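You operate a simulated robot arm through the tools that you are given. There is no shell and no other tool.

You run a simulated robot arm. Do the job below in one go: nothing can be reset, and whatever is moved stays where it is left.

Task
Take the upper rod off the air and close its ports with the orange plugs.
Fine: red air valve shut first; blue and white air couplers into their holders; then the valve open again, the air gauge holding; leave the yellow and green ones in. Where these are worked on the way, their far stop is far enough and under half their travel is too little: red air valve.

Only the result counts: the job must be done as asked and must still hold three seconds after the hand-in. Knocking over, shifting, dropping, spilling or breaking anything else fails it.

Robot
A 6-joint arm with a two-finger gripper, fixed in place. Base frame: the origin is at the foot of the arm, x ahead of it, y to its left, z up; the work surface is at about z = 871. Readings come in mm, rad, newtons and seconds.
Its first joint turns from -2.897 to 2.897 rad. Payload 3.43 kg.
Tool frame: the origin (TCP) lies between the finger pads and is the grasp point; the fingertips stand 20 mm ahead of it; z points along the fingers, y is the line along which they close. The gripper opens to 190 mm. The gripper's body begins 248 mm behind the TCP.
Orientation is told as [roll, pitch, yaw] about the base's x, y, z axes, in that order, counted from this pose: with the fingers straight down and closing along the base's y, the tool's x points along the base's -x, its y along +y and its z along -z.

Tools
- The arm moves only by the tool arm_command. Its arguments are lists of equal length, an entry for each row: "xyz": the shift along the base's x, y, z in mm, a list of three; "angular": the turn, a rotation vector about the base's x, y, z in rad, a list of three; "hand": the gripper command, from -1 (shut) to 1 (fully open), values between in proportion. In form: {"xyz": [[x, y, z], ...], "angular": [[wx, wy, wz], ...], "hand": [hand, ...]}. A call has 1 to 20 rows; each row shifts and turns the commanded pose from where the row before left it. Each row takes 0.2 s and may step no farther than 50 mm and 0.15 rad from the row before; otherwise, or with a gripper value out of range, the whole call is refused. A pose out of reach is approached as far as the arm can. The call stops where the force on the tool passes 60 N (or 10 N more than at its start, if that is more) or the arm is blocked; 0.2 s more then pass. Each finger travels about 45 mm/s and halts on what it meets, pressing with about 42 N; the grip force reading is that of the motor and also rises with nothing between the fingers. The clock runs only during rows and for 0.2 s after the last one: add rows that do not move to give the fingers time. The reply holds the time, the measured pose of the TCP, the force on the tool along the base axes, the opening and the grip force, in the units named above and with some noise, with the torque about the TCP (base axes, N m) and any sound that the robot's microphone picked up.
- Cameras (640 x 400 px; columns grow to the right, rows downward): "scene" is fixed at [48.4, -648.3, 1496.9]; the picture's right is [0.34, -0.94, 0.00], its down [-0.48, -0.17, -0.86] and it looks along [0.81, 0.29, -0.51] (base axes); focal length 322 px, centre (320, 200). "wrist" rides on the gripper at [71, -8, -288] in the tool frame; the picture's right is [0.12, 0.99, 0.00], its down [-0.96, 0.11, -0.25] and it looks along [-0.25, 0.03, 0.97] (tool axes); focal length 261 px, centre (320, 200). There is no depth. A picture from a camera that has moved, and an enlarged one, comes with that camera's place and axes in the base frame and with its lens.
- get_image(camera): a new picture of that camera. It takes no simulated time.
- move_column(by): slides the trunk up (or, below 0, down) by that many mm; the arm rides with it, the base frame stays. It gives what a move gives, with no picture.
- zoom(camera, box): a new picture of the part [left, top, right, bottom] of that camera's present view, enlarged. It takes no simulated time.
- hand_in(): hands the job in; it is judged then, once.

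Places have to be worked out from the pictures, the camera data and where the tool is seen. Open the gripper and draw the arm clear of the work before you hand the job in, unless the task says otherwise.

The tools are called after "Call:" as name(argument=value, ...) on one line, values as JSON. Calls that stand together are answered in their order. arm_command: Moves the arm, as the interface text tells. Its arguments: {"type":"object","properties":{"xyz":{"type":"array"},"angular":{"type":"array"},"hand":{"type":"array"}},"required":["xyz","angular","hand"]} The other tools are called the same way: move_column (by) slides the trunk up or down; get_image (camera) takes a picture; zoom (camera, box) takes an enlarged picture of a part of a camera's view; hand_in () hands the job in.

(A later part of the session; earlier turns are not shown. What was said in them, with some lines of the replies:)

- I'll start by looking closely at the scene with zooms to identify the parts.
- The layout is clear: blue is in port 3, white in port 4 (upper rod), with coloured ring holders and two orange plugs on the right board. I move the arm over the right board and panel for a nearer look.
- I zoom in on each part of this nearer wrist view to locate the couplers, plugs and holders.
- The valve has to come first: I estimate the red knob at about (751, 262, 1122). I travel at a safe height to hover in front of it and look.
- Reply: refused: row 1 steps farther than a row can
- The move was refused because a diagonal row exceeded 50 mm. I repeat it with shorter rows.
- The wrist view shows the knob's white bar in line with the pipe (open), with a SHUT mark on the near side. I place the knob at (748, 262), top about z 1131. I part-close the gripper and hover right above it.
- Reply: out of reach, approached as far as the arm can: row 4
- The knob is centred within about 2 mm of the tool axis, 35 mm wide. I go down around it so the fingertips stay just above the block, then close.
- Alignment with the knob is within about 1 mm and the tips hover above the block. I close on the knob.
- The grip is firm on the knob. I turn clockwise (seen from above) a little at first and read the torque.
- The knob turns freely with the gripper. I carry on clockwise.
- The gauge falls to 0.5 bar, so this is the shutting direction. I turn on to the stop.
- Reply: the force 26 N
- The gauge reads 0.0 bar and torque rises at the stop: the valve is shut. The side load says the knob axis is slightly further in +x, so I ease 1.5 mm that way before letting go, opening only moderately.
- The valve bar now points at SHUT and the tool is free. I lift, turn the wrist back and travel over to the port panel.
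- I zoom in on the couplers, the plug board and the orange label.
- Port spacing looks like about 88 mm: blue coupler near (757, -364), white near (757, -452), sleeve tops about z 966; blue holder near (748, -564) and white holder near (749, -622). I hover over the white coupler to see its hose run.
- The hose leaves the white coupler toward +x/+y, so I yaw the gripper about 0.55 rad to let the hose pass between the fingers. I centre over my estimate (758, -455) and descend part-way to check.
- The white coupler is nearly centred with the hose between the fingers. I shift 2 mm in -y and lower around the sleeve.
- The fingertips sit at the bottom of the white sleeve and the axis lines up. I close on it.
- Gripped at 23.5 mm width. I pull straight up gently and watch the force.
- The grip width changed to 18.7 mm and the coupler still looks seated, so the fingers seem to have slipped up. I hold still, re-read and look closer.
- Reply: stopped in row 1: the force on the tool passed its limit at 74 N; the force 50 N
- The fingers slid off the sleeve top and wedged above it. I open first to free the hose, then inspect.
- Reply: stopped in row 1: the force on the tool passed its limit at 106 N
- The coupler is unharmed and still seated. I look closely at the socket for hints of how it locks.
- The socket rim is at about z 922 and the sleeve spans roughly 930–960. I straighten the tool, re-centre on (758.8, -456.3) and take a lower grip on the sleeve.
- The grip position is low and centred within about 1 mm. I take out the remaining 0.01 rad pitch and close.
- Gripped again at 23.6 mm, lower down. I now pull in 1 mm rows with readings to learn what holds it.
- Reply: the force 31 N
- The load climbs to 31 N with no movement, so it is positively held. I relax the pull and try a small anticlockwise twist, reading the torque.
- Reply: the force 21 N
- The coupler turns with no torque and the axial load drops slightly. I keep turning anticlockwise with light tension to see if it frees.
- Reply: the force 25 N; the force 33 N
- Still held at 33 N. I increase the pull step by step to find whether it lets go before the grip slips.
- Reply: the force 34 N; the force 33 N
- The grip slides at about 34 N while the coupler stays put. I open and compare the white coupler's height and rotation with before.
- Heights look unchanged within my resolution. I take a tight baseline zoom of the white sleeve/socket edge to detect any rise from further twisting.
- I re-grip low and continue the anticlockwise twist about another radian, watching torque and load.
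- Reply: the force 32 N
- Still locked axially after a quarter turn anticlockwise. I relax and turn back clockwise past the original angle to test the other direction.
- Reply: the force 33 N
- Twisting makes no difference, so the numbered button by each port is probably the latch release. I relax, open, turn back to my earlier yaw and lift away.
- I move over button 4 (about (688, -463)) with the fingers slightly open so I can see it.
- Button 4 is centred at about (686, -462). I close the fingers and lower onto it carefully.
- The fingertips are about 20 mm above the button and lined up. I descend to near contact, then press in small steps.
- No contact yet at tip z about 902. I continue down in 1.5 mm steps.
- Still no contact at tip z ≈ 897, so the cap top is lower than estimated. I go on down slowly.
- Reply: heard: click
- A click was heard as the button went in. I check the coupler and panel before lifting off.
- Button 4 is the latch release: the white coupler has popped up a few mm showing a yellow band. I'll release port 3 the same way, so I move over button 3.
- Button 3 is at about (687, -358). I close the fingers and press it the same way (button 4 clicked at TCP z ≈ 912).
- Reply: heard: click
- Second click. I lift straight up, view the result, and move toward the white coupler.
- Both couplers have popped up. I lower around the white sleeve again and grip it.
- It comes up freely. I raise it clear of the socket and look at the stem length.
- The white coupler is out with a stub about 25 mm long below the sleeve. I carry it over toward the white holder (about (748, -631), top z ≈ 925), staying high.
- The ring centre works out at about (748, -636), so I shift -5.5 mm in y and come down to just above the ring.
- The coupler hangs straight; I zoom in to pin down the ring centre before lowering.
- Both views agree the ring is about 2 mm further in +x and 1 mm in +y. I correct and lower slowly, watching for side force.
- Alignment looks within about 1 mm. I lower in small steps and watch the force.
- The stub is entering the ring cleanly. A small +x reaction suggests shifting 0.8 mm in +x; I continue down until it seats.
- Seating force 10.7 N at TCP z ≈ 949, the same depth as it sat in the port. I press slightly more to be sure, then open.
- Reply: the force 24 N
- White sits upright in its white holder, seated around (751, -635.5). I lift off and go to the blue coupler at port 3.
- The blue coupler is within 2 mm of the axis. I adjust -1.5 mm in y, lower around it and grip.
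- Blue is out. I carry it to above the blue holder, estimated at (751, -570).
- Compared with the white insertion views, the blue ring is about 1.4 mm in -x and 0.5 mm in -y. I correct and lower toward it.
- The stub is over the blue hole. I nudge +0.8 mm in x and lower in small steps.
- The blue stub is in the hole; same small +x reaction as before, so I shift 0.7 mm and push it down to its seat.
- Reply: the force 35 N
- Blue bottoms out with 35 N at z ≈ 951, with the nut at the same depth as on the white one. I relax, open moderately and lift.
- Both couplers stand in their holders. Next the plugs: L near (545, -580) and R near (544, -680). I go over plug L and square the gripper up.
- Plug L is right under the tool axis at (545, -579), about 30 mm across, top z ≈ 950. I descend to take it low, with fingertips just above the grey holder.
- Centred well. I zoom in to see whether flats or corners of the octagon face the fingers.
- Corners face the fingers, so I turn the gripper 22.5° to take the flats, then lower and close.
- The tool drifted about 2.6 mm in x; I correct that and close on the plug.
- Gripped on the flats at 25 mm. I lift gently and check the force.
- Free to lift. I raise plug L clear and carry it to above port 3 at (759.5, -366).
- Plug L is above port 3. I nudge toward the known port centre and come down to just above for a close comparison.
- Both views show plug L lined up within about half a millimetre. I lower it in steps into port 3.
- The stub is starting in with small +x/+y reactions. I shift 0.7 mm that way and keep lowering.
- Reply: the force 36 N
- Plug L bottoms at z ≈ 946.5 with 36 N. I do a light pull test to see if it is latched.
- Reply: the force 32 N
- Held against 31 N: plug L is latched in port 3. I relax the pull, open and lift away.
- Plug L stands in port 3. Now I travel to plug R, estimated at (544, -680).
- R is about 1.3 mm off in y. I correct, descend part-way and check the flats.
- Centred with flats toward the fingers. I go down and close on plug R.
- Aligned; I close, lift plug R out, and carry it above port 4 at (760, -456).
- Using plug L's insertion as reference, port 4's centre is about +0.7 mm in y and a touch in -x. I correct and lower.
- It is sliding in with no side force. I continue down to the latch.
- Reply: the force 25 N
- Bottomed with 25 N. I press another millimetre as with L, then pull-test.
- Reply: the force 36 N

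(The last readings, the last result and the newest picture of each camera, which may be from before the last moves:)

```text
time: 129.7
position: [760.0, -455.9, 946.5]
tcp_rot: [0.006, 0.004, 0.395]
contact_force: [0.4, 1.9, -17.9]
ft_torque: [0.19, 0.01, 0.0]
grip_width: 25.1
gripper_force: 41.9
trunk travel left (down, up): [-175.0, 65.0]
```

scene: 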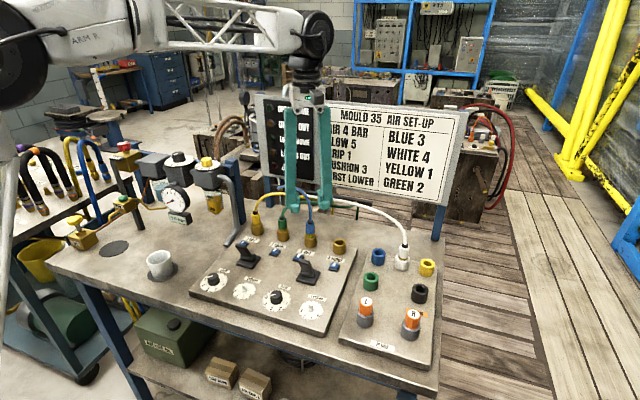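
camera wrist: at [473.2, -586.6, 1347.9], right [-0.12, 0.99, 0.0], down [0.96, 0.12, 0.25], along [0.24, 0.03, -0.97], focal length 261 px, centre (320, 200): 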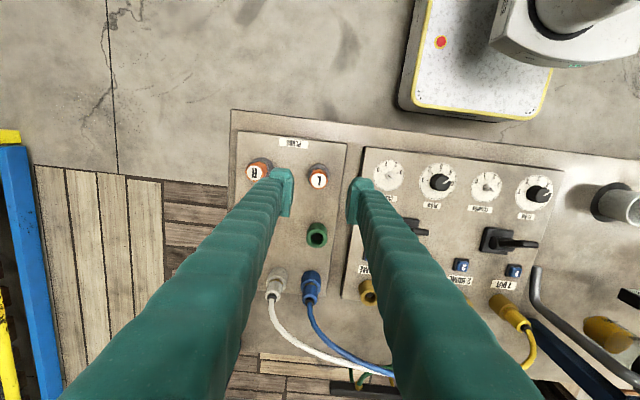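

Call:
arm_command(xyz=[[0, 0, 0.8], [0, 0, 0]], angular=[[0, 0, 0], [0, 0, 0]], hand=[-1, -1])

Call:
zoom(camera="scene", box=[320, 220, 360, 260])

```text
time: 130.3
position: [759.8, -457.3, 949.0]
tcp_rot: [0.002, 0.004, 0.395]
contact_force: [0.6, -0.5, -34.3]
ft_torque: [0.0, -0.05, -0.01]
grip_width: 25.2
gripper_force: 41.7
trunk travel left (down, up): [-175.0, 65.0]
```

```text
10.00 times, centred on (340, 240) of scene
camera zoom: at [48.4, -648.3, 1496.9], right [0.34, -0.94, 0.0], down [-0.48, -0.17, -0.86], along [0.81, 0.29, -0.51], focal length 3225 px, centre (120, -200)
```

zoom: 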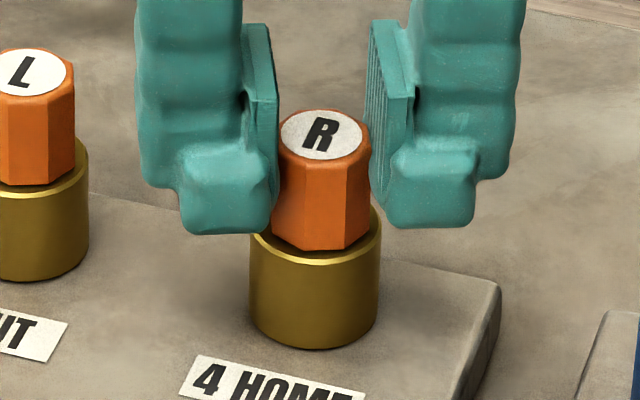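

Both plugs latched. I relax, open, lift off and start back toward the valve.

Call:
arm_command(xyz=[[0, 0, -2.2], [0, 0, 0], [0, 0, 0], [0, 0, 0], [0, 0, 0]], angular=[[0, 0, 0], [0, 0, 0], [0, 0, 0], [0, 0, 0], [0, 0, 0]], hand=[-1, -1, -0.45, -0.45, -0.45])

Call:
arm_command(xyz=[[0, 0, 20], [0, 0, 35], [0, 0, 40], [-20, 0, 40], [-35, 0, 30], [-35, 0, 30], [-35, 0, 30], [0, 0, 25], [0, 0, 25], [0, 0, 0]], angular=[[0, 0, 0], [0, 0, 0], [0, 0, 0], [0, 0, 0], [0, 0, -0.13], [0, 0, -0.13], [0, 0, -0.135], [0, 0, 0], [0, 0, 0], [0, 0, 0]], hand=[-0.45, -0.45, -0.35, -0.35, -0.35, -0.35, -0.35, -0.35, -0.35, -0.35])

Call:
get_image(camera="scene")

Call:
zoom(camera="scene", box=[230, 180, 450, 340])

```text
time: 131.5
position: [760.3, -455.7, 948.0]
tcp_rot: [0.001, 0.0, 0.395]
contact_force: [-0.3, 0.2, -0.8]
ft_torque: [0.01, 0.0, 0.0]
grip_width: 52.2
gripper_force: 0.1
trunk travel left (down, up): [-175.0, 65.0]
```

```text
time: 133.7
position: [633.0, -455.1, 1222.5]
tcp_rot: [0.002, 0.001, 0.0]
contact_force: [0.3, 0.6, 0.2]
ft_torque: [0.01, -0.01, 0.01]
grip_width: 61.7
gripper_force: 0.1
trunk travel left (down, up): [-175.0, 65.0]
```

```text
taken
```

scene: 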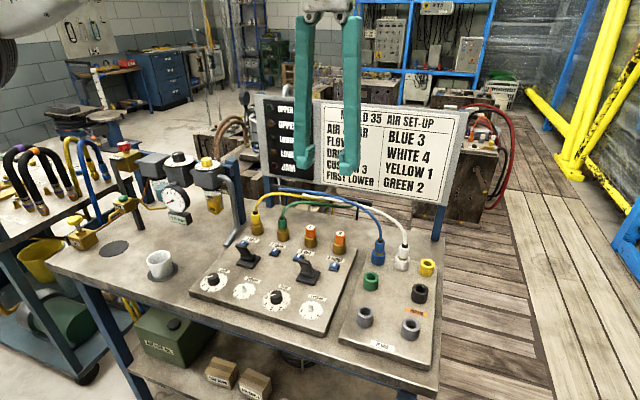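

```text
2.50 times, centred on (340, 260) of scene
camera zoom: at [48.4, -648.3, 1496.9], right [0.34, -0.94, 0.0], down [-0.48, -0.17, -0.86], along [0.81, 0.29, -0.51], focal length 806 px, centre (270, 50)
```

zoom: 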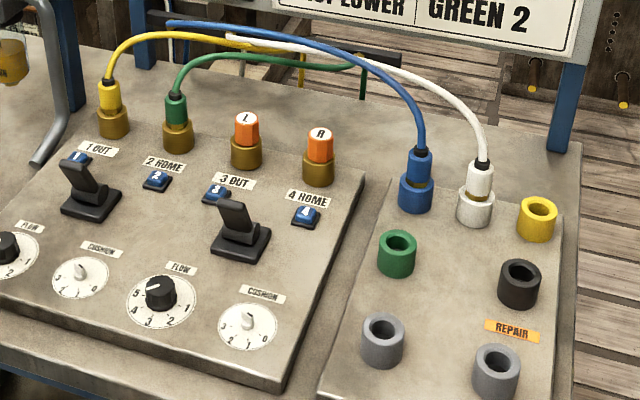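

Plugs L and R sit in ports 3 and 4; blue and white sit in their holders; yellow and green are untouched. I traverse to the valve, turning the wrist to the shut-position grip angle.

Call:
arm_command(xyz=[[0, 44, 0], [0, 44, 0], [0, 44, 0], [0, 44, 0], [0, 44, 0], [0, 44, 0], [0, 44, 0], [0, 44, 0], [0, 44, 0], [0, 44, 0], [0, 44, 0], [0, 44, 0], [0, 44, 0], [0, 44, 0], [20, 40, 0], [20, 40, 0], [17, 18, 0], [0, 0, 0]], angular=[[0, 0, 0], [0, 0, 0], [0, 0, 0], [0, 0, 0], [0, 0, -0.131], [0, 0, -0.131], [0, 0, -0.131], [0, 0, -0.131], [0, 0, -0.131], [0, 0, -0.131], [0, 0, -0.131], [0, 0, -0.131], [0, 0, -0.131], [0, 0, -0.131], [0, 0, -0.131], [0, 0, -0.131], [0, 0, 0], [0, 0, 0]], hand=[-0.35, -0.35, -0.35, -0.35, -0.35, -0.35, -0.35, -0.35, -0.35, -0.35, -0.35, -0.35, -0.35, -0.35, -0.35, -0.35, -0.35, -0.35])

Call:
get_image(camera="wrist")

```text
time: 137.5
position: [690.4, 257.2, 1222.9]
tcp_rot: [0.003, 0.001, -1.574]
contact_force: [0.2, 0.5, -0.4]
ft_torque: [-0.02, 0.05, -0.01]
grip_width: 61.8
gripper_force: 0.1
trunk travel left (down, up): [-175.0, 65.0]
```

```text
taken
camera wrist: at [680.7, 329.1, 1511.7], right [0.99, 0.12, 0.0], down [0.11, -0.96, 0.25], along [0.03, -0.24, -0.97], focal length 261 px, centre (320, 200)
```

wrist: 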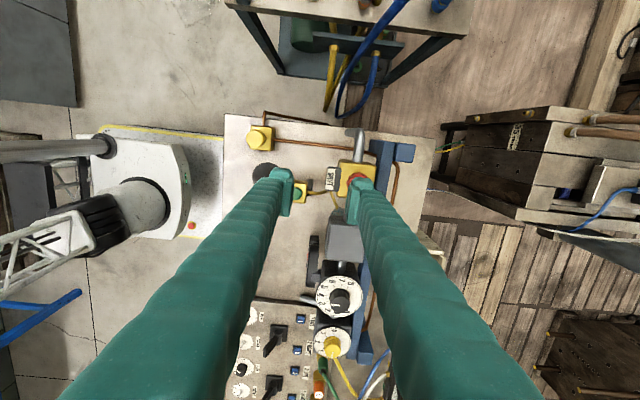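

Now I move over the knob at about (751, 260) and descend to hover height for an alignment check.

Call:
arm_command(xyz=[[30, 1.5, -10], [30, 1.5, -12], [0, 0, -14], [0, 0, 0]], angular=[[0, 0, 0], [0, 0, 0], [0, 0, 0], [0, 0, 0]], hand=[-0.35, -0.35, -0.35, -0.35])

Call:
zoom(camera="wrist", box=[270, 145, 370, 225])

```text
time: 138.5
position: [753.1, 261.1, 1187.1]
tcp_rot: [0.001, 0.001, -1.572]
contact_force: [0.0, -0.2, -0.6]
ft_torque: [-0.05, -0.01, -0.03]
grip_width: 61.7
gripper_force: 0.0
trunk travel left (down, up): [-175.0, 65.0]
```

```text
5.00 times, centred on (320, 185) of wrist
camera zoom: at [742.6, 332.0, 1476.1], right [0.99, 0.12, 0.0], down [0.11, -0.96, 0.25], along [0.03, -0.24, -0.97], focal length 1303 px, centre (320, 275)
```

zoom: 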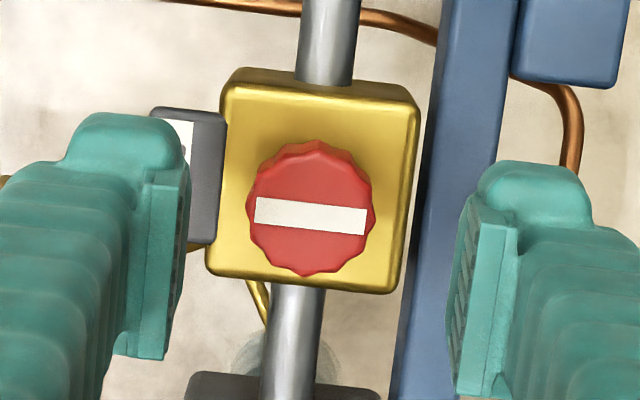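

The knob centre is at about (751.3, 260.1). I correct and go down around it, then close.

Call:
arm_command(xyz=[[-1.8, -1, -20], [0, 0, -20], [0, 0, -15], [0, 0, -8], [0, 0, 0]], angular=[[0, 0, 0], [0, 0, 0], [0, 0, 0], [0, 0, 0], [0, 0, 0]], hand=[-0.35, -0.35, -0.35, -0.35, -0.35])

Call:
zoom(camera="wrist", box=[270, 145, 370, 225])

Call:
zoom(camera="scene", box=[90, 110, 170, 180])

```text
time: 139.7
position: [750.7, 259.9, 1125.0]
tcp_rot: [0.002, 0.001, -1.572]
contact_force: [-0.2, 0.0, -0.9]
ft_torque: [-0.02, 0.0, -0.01]
grip_width: 61.6
gripper_force: 0.0
trunk travel left (down, up): [-175.0, 65.0]
```

```text
5.00 times, centred on (320, 185) of wrist
camera zoom: at [740.2, 331.1, 1412.8], right [0.99, 0.12, 0.0], down [0.11, -0.96, 0.25], along [0.03, -0.24, -0.97], focal length 1303 px, centre (320, 275)
```

zoom: 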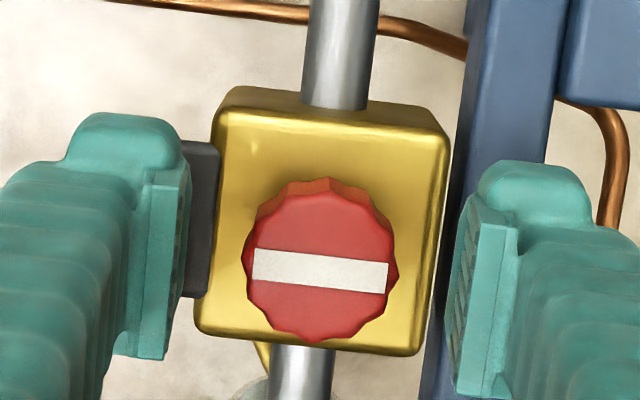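

```text
5.71 times, centred on (130, 145) of scene
camera zoom: at [48.4, -648.3, 1496.9], right [0.34, -0.94, 0.0], down [-0.48, -0.17, -0.86], along [0.81, 0.29, -0.51], focal length 1843 px, centre (1406, 514)
```

zoom: 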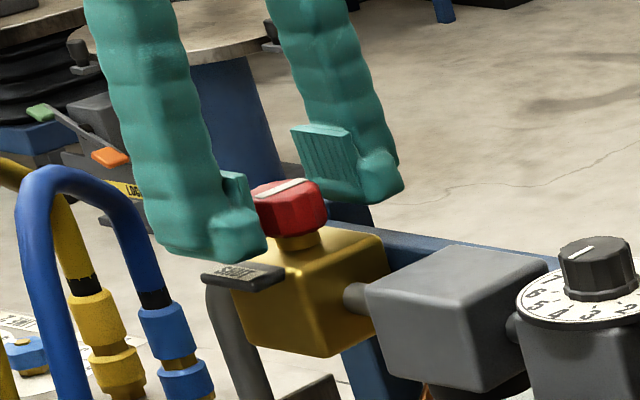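

Aligned. I close on the knob and check the load.

Call:
arm_command(xyz=[[0.6, 0, 0], [0, 0, 0], [0, 0, 0], [0, 0, 0], [0, 0, 0]], angular=[[0, 0, 0], [0, 0, 0], [0, 0, 0], [0, 0, 0], [0, 0, 0]], hand=[-1, -1, -1, -1, -1])

Call:
arm_command(xyz=[[0, 0, 0], [0, 0, 0], [0, 0, 0], [0, 0, 0], [0, 0, 0], [0, 0, 0], [0, 0, 0], [0, 0, 0]], angular=[[0, 0, 0.1], [0, 0, 0.1], [0, 0, 0.1], [0, 0, 0.1], [0, 0, 0.1], [0, 0, 0.1], [0, 0, 0.1], [0, 0, 0.1]], hand=[-1, -1, -1, -1, -1, -1, -1, -1])

Call:
zoom(camera="scene", box=[110, 130, 230, 240])

Call:
zoom(camera="wrist", box=[270, 145, 370, 225])

```text
time: 140.9
position: [749.3, 261.2, 1124.4]
tcp_rot: [0.0, 0.0, -1.572]
contact_force: [-11.8, -2.3, -5.1]
ft_torque: [-0.02, 0.12, 0.01]
grip_width: 33.1
gripper_force: 44.7
trunk travel left (down, up): [-175.0, 65.0]
```

```text
time: 142.7
position: [749.6, 259.9, 1125.0]
tcp_rot: [0.0, 0.001, -0.77]
contact_force: [-22.3, 2.9, -3.1]
ft_torque: [0.02, 0.24, 0.01]
grip_width: 32.9
gripper_force: 44.9
trunk travel left (down, up): [-175.0, 65.0]
```

```text
3.64 times, centred on (170, 185) of scene
camera zoom: at [48.4, -648.3, 1496.9], right [0.34, -0.94, 0.0], down [-0.48, -0.17, -0.86], along [0.81, 0.29, -0.51], focal length 1173 px, centre (866, 254)
```

zoom: 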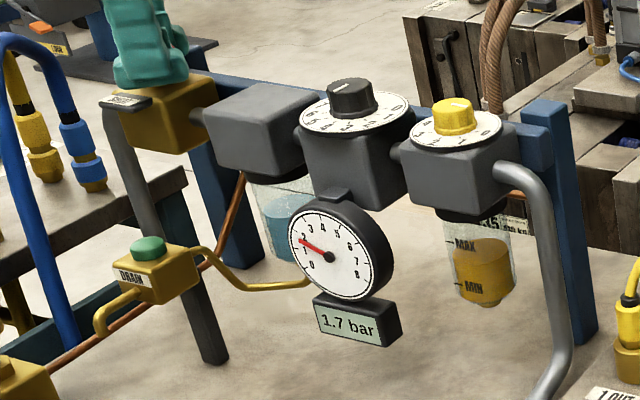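

```text
5.00 times, centred on (320, 185) of wrist
camera zoom: at [692.0, 303.4, 1413.3], right [0.61, 0.8, 0.0], down [0.77, -0.59, 0.25], along [0.2, -0.15, -0.97], focal length 1303 px, centre (320, 275)
```

zoom: 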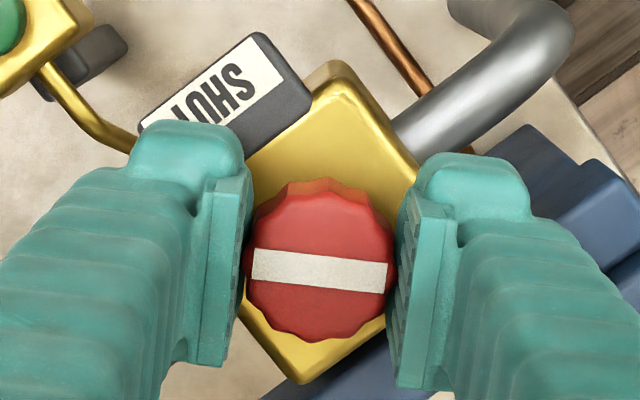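

The gauge rises through 1.7 bar at half travel. I ease 1.5 mm in -x to cut the side load and turn on to the open stop.

Call:
arm_command(xyz=[[-1.5, 0, 0], [0, 0, 0], [0, 0, 0], [0, 0, 0], [0, 0, 0], [0, 0, 0], [0, 0, 0], [0, 0, 0], [0, 0, 0]], angular=[[0, 0, 0], [0, 0, 0.1], [0, 0, 0.1], [0, 0, 0.1], [0, 0, 0.1], [0, 0, 0.1], [0, 0, 0.1], [0, 0, 0.1], [0, 0, 0.05]], hand=[-1, -1, -1, -1, -1, -1, -1, -1, -1])

Call:
arm_command(xyz=[[0, 0, 0], [0, 0, 0], [0, 0, 0]], angular=[[0, 0, 0.04], [0, 0, 0.03], [0, 0, 0]], hand=[-1, -1, -1])

Call:
zoom(camera="scene", box=[110, 130, 230, 240])

Call:
zoom(camera="wrist", box=[270, 145, 370, 225])

```text
time: 144.7
position: [748.9, 260.1, 1123.8]
tcp_rot: [0.001, 0.001, -0.023]
contact_force: [4.3, -0.1, 16.2]
ft_torque: [-0.07, -0.28, 0.0]
grip_width: 33.2
gripper_force: 45.2
trunk travel left (down, up): [-175.0, 65.0]
```

```text
time: 145.5
position: [749.3, 258.8, 1123.4]
tcp_rot: [0.001, 0.003, 0.049]
contact_force: [5.9, -0.3, 14.3]
ft_torque: [0.01, -0.14, -0.33]
grip_width: 33.2
gripper_force: 44.8
trunk travel left (down, up): [-175.0, 65.0]
```

```text
3.64 times, centred on (170, 185) of scene
camera zoom: at [48.4, -648.3, 1496.9], right [0.34, -0.94, 0.0], down [-0.48, -0.17, -0.86], along [0.81, 0.29, -0.51], focal length 1173 px, centre (866, 254)
```

zoom: 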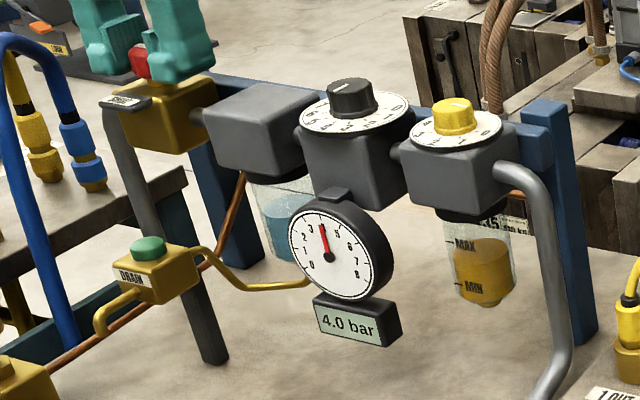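

```text
5.00 times, centred on (320, 185) of wrist
camera zoom: at [678.1, 248.2, 1413.1], right [-0.17, 0.99, 0.0], down [0.96, 0.16, 0.25], along [0.24, 0.04, -0.97], focal length 1303 px, centre (320, 275)
```

zoom: 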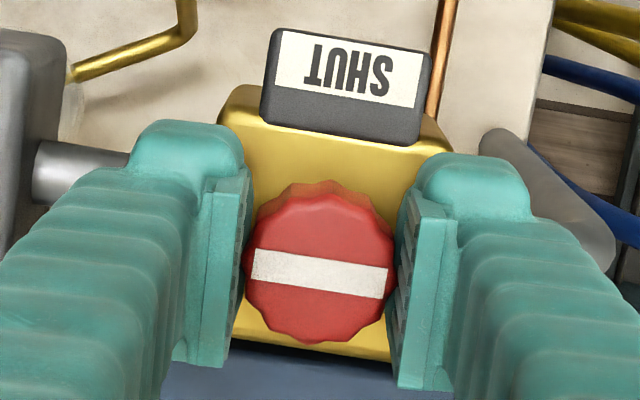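

The gauge is back at 4.0 bar and the knob is at its open stop. I release, rise straight up, and check that everything holds.

Call:
arm_command(xyz=[[0, 0, 0], [0, 0, 0], [0, 0, 0], [0, 0, 0]], angular=[[0, 0, 0], [0, 0, 0], [0, 0, 0], [0, 0, 0]], hand=[-0.25, -0.25, -0.25, -0.25])

Call:
arm_command(xyz=[[0, 0, 25], [0, 0, 30], [0, 0, 30], [-30, 0, 15], [-40, 0, 0], [-40, 0, 0], [-40, 0, 0], [0, 0, 0]], angular=[[0, 0, 0], [0, 0, 0], [0, 0, 0], [0, 0, -0.05], [0, 0, 0], [0, 0, 0], [0, 0, 0], [0, 0, 0]], hand=[-0.25, -0.25, -0.25, -0.25, -0.25, -0.25, -0.25, -0.25])

Call:
zoom(camera="scene", box=[90, 130, 230, 240])

Call:
zoom(camera="scene", box=[230, 90, 450, 340])

Call:
get_image(camera="scene")

```text
time: 146.5
position: [748.4, 261.3, 1123.9]
tcp_rot: [0.001, 0.001, 0.047]
contact_force: [0.1, 0.6, 0.3]
ft_torque: [0.02, -0.03, 0.0]
grip_width: 71.2
gripper_force: 0.1
trunk travel left (down, up): [-175.0, 65.0]
```

```text
time: 148.3
position: [598.0, 260.2, 1224.6]
tcp_rot: [0.002, 0.001, -0.003]
contact_force: [-0.4, -1.6, -0.2]
ft_torque: [0.04, -0.02, 0.01]
grip_width: 71.3
gripper_force: 0.0
trunk travel left (down, up): [-175.0, 65.0]
```

```text
3.64 times, centred on (160, 185) of scene
camera zoom: at [48.4, -648.3, 1496.9], right [0.34, -0.94, 0.0], down [-0.48, -0.17, -0.86], along [0.81, 0.29, -0.51], focal length 1173 px, centre (902, 254)
```

zoom: 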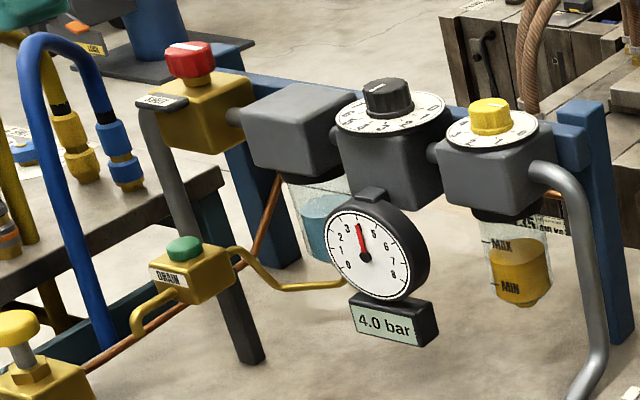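

```text
1.60 times, centred on (340, 215) of scene
camera zoom: at [48.4, -648.3, 1496.9], right [0.34, -0.94, 0.0], down [-0.48, -0.17, -0.86], along [0.81, 0.29, -0.51], focal length 516 px, centre (288, 176)
```

zoom: 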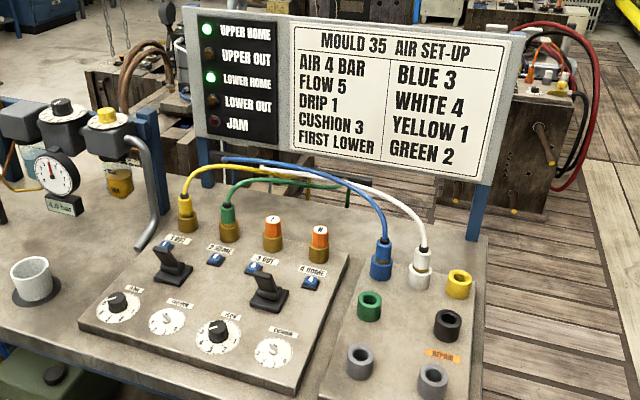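

```text
taken
```

scene: 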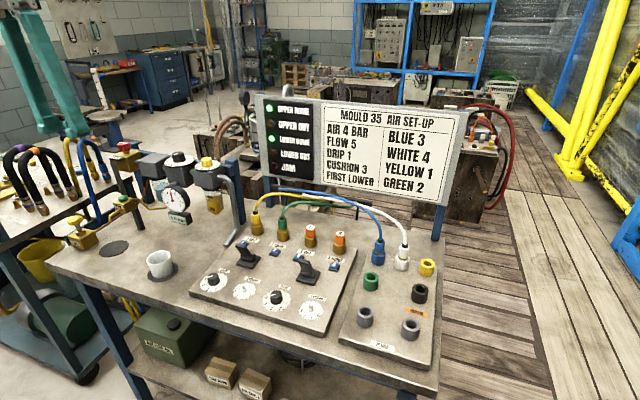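

The gauge holds 4.0 bar and the indicator lights are back to normal. I draw the arm back to a clear spot, open the gripper fully, and wait a few seconds to confirm the pressure holds.

Call:
arm_command(xyz=[[-20, -40, 10], [-20, -40, 10], [-20, -40, 10], [-20, -40, 10], [-20, -40, 10], [0, -40, 10], [0, -20, 10], [0, 0, 0], [0, 0, 0], [0, 0, 0], [0, 0, 0], [0, 0, 0], [0, 0, 0], [0, 0, 0], [0, 0, 0], [0, 0, 0], [0, 0, 0], [0, 0, 0], [0, 0, 0], [0, 0, 0]], angular=[[0, 0, 0], [0, 0, 0], [0, 0, 0], [0, 0, 0], [0, 0, 0], [0, 0, 0], [0, 0, 0], [0, 0, 0], [0, 0, 0], [0, 0, 0], [0, 0, 0], [0, 0, 0], [0, 0, 0], [0, 0, 0], [0, 0, 0], [0, 0, 0], [0, 0, 0], [0, 0, 0], [0, 0, 0], [0, 0, 0]], hand=[-0.25, -0.25, -0.25, 0, 0.5, 1, 1, 1, 1, 1, 1, 1, 1, 1, 1, 1, 1, 1, 1, 1])

Call:
zoom(camera="scene", box=[90, 130, 230, 240])

Call:
zoom(camera="scene", box=[230, 190, 360, 290])

Call:
zoom(camera="scene", box=[350, 220, 450, 340])

Call:
get_image(camera="wrist")

```text
time: 152.5
position: [498.3, 0.3, 1293.6]
tcp_rot: [0.002, 0.002, -0.002]
contact_force: [0.2, 0.1, -0.6]
ft_torque: [0.02, -0.01, 0.01]
grip_width: 189.9
gripper_force: 0.1
trunk travel left (down, up): [-175.0, 65.0]
```

```text
3.64 times, centred on (160, 185) of scene
camera zoom: at [48.4, -648.3, 1496.9], right [0.34, -0.94, 0.0], down [-0.48, -0.17, -0.86], along [0.81, 0.29, -0.51], focal length 1173 px, centre (902, 254)
```

zoom: 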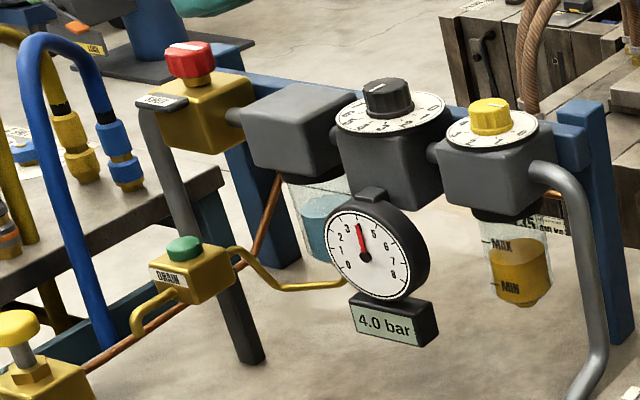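

```text
4.00 times, centred on (295, 240) of scene
camera zoom: at [48.4, -648.3, 1496.9], right [0.34, -0.94, 0.0], down [-0.48, -0.17, -0.86], along [0.81, 0.29, -0.51], focal length 1290 px, centre (420, 40)
```

zoom: 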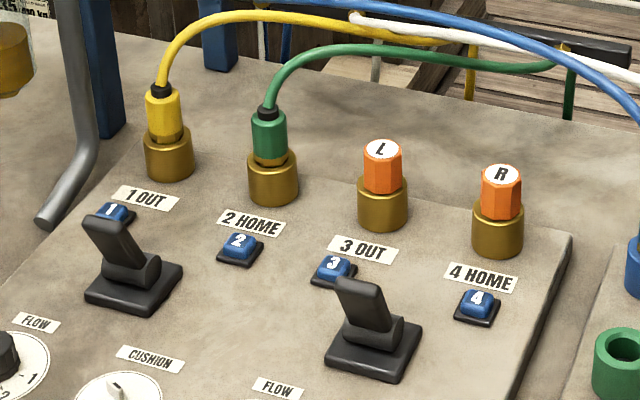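

```text
3.33 times, centred on (400, 280) of scene
camera zoom: at [48.4, -648.3, 1496.9], right [0.34, -0.94, 0.0], down [-0.48, -0.17, -0.86], along [0.81, 0.29, -0.51], focal length 1075 px, centre (53, -67)
```

zoom: 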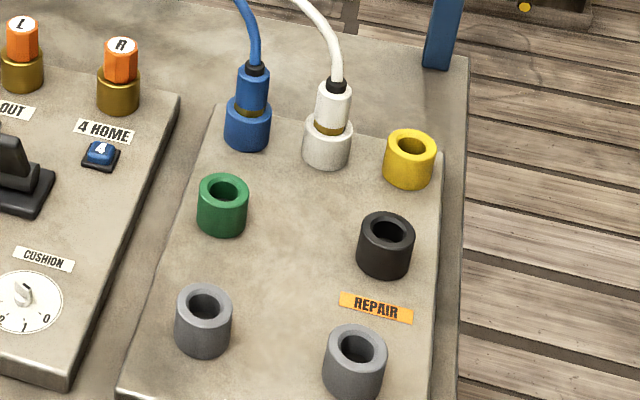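

```text
taken
camera wrist: at [427.0, -7.8, 1582.6], right [-0.12, 0.99, 0.0], down [0.96, 0.11, 0.25], along [0.24, 0.03, -0.97], focal length 261 px, centre (320, 200)
```

wrist: 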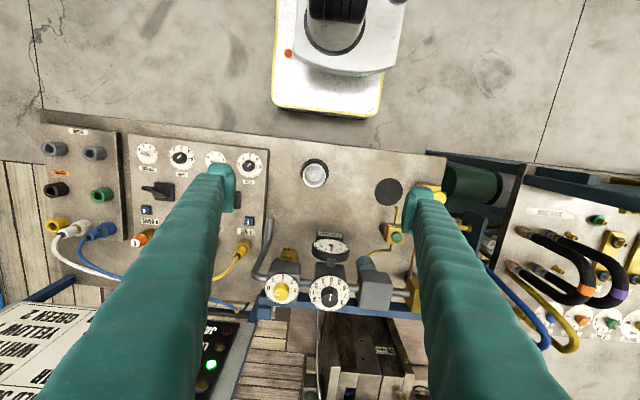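

The gauge has held 4.0 bar for several seconds and the red valve is open. Plugs L and R are latched in ports 3 and 4, blue and white are in their holders, and yellow and green are untouched. The gripper is open and the arm is clear, so I hand in.

Call:
hand_in()

```text
The job is handed in.
```

The upper rod is off the air and both its ports are closed. The job is handed in; I haven't been told the verdict.

- **Air valve:** I shut the red valve to its stop and the gauge fell to 0.0 bar. After the plugs were in, I opened it to its other stop. The gauge came back to 4.0 bar and held for several seconds before hand-in.
- **Couplers:** Blue and white each stand in their own coloured holder, pushed down until they stopped. Yellow and green stayed in ports 1 and 2.
- **Plugs:** Plug L is in port 3 and plug R in port 4. Each held when I pulled on it with a little over 30 N.

Two things you might not expect:

- **Release buttons:** The couplers would not pull out until I pressed the numbered blue button beside each port. I pressed buttons 3 and 4 only, with the air off.
- **Slip on the white coupler:** Before I found that, the fingers slid off the white coupler once and pressed on top of it, and the arm stopped at its force limit. I saw no damage, and it came out and seated normally afterwards.

The gripper is open and the arm is clear of the work.
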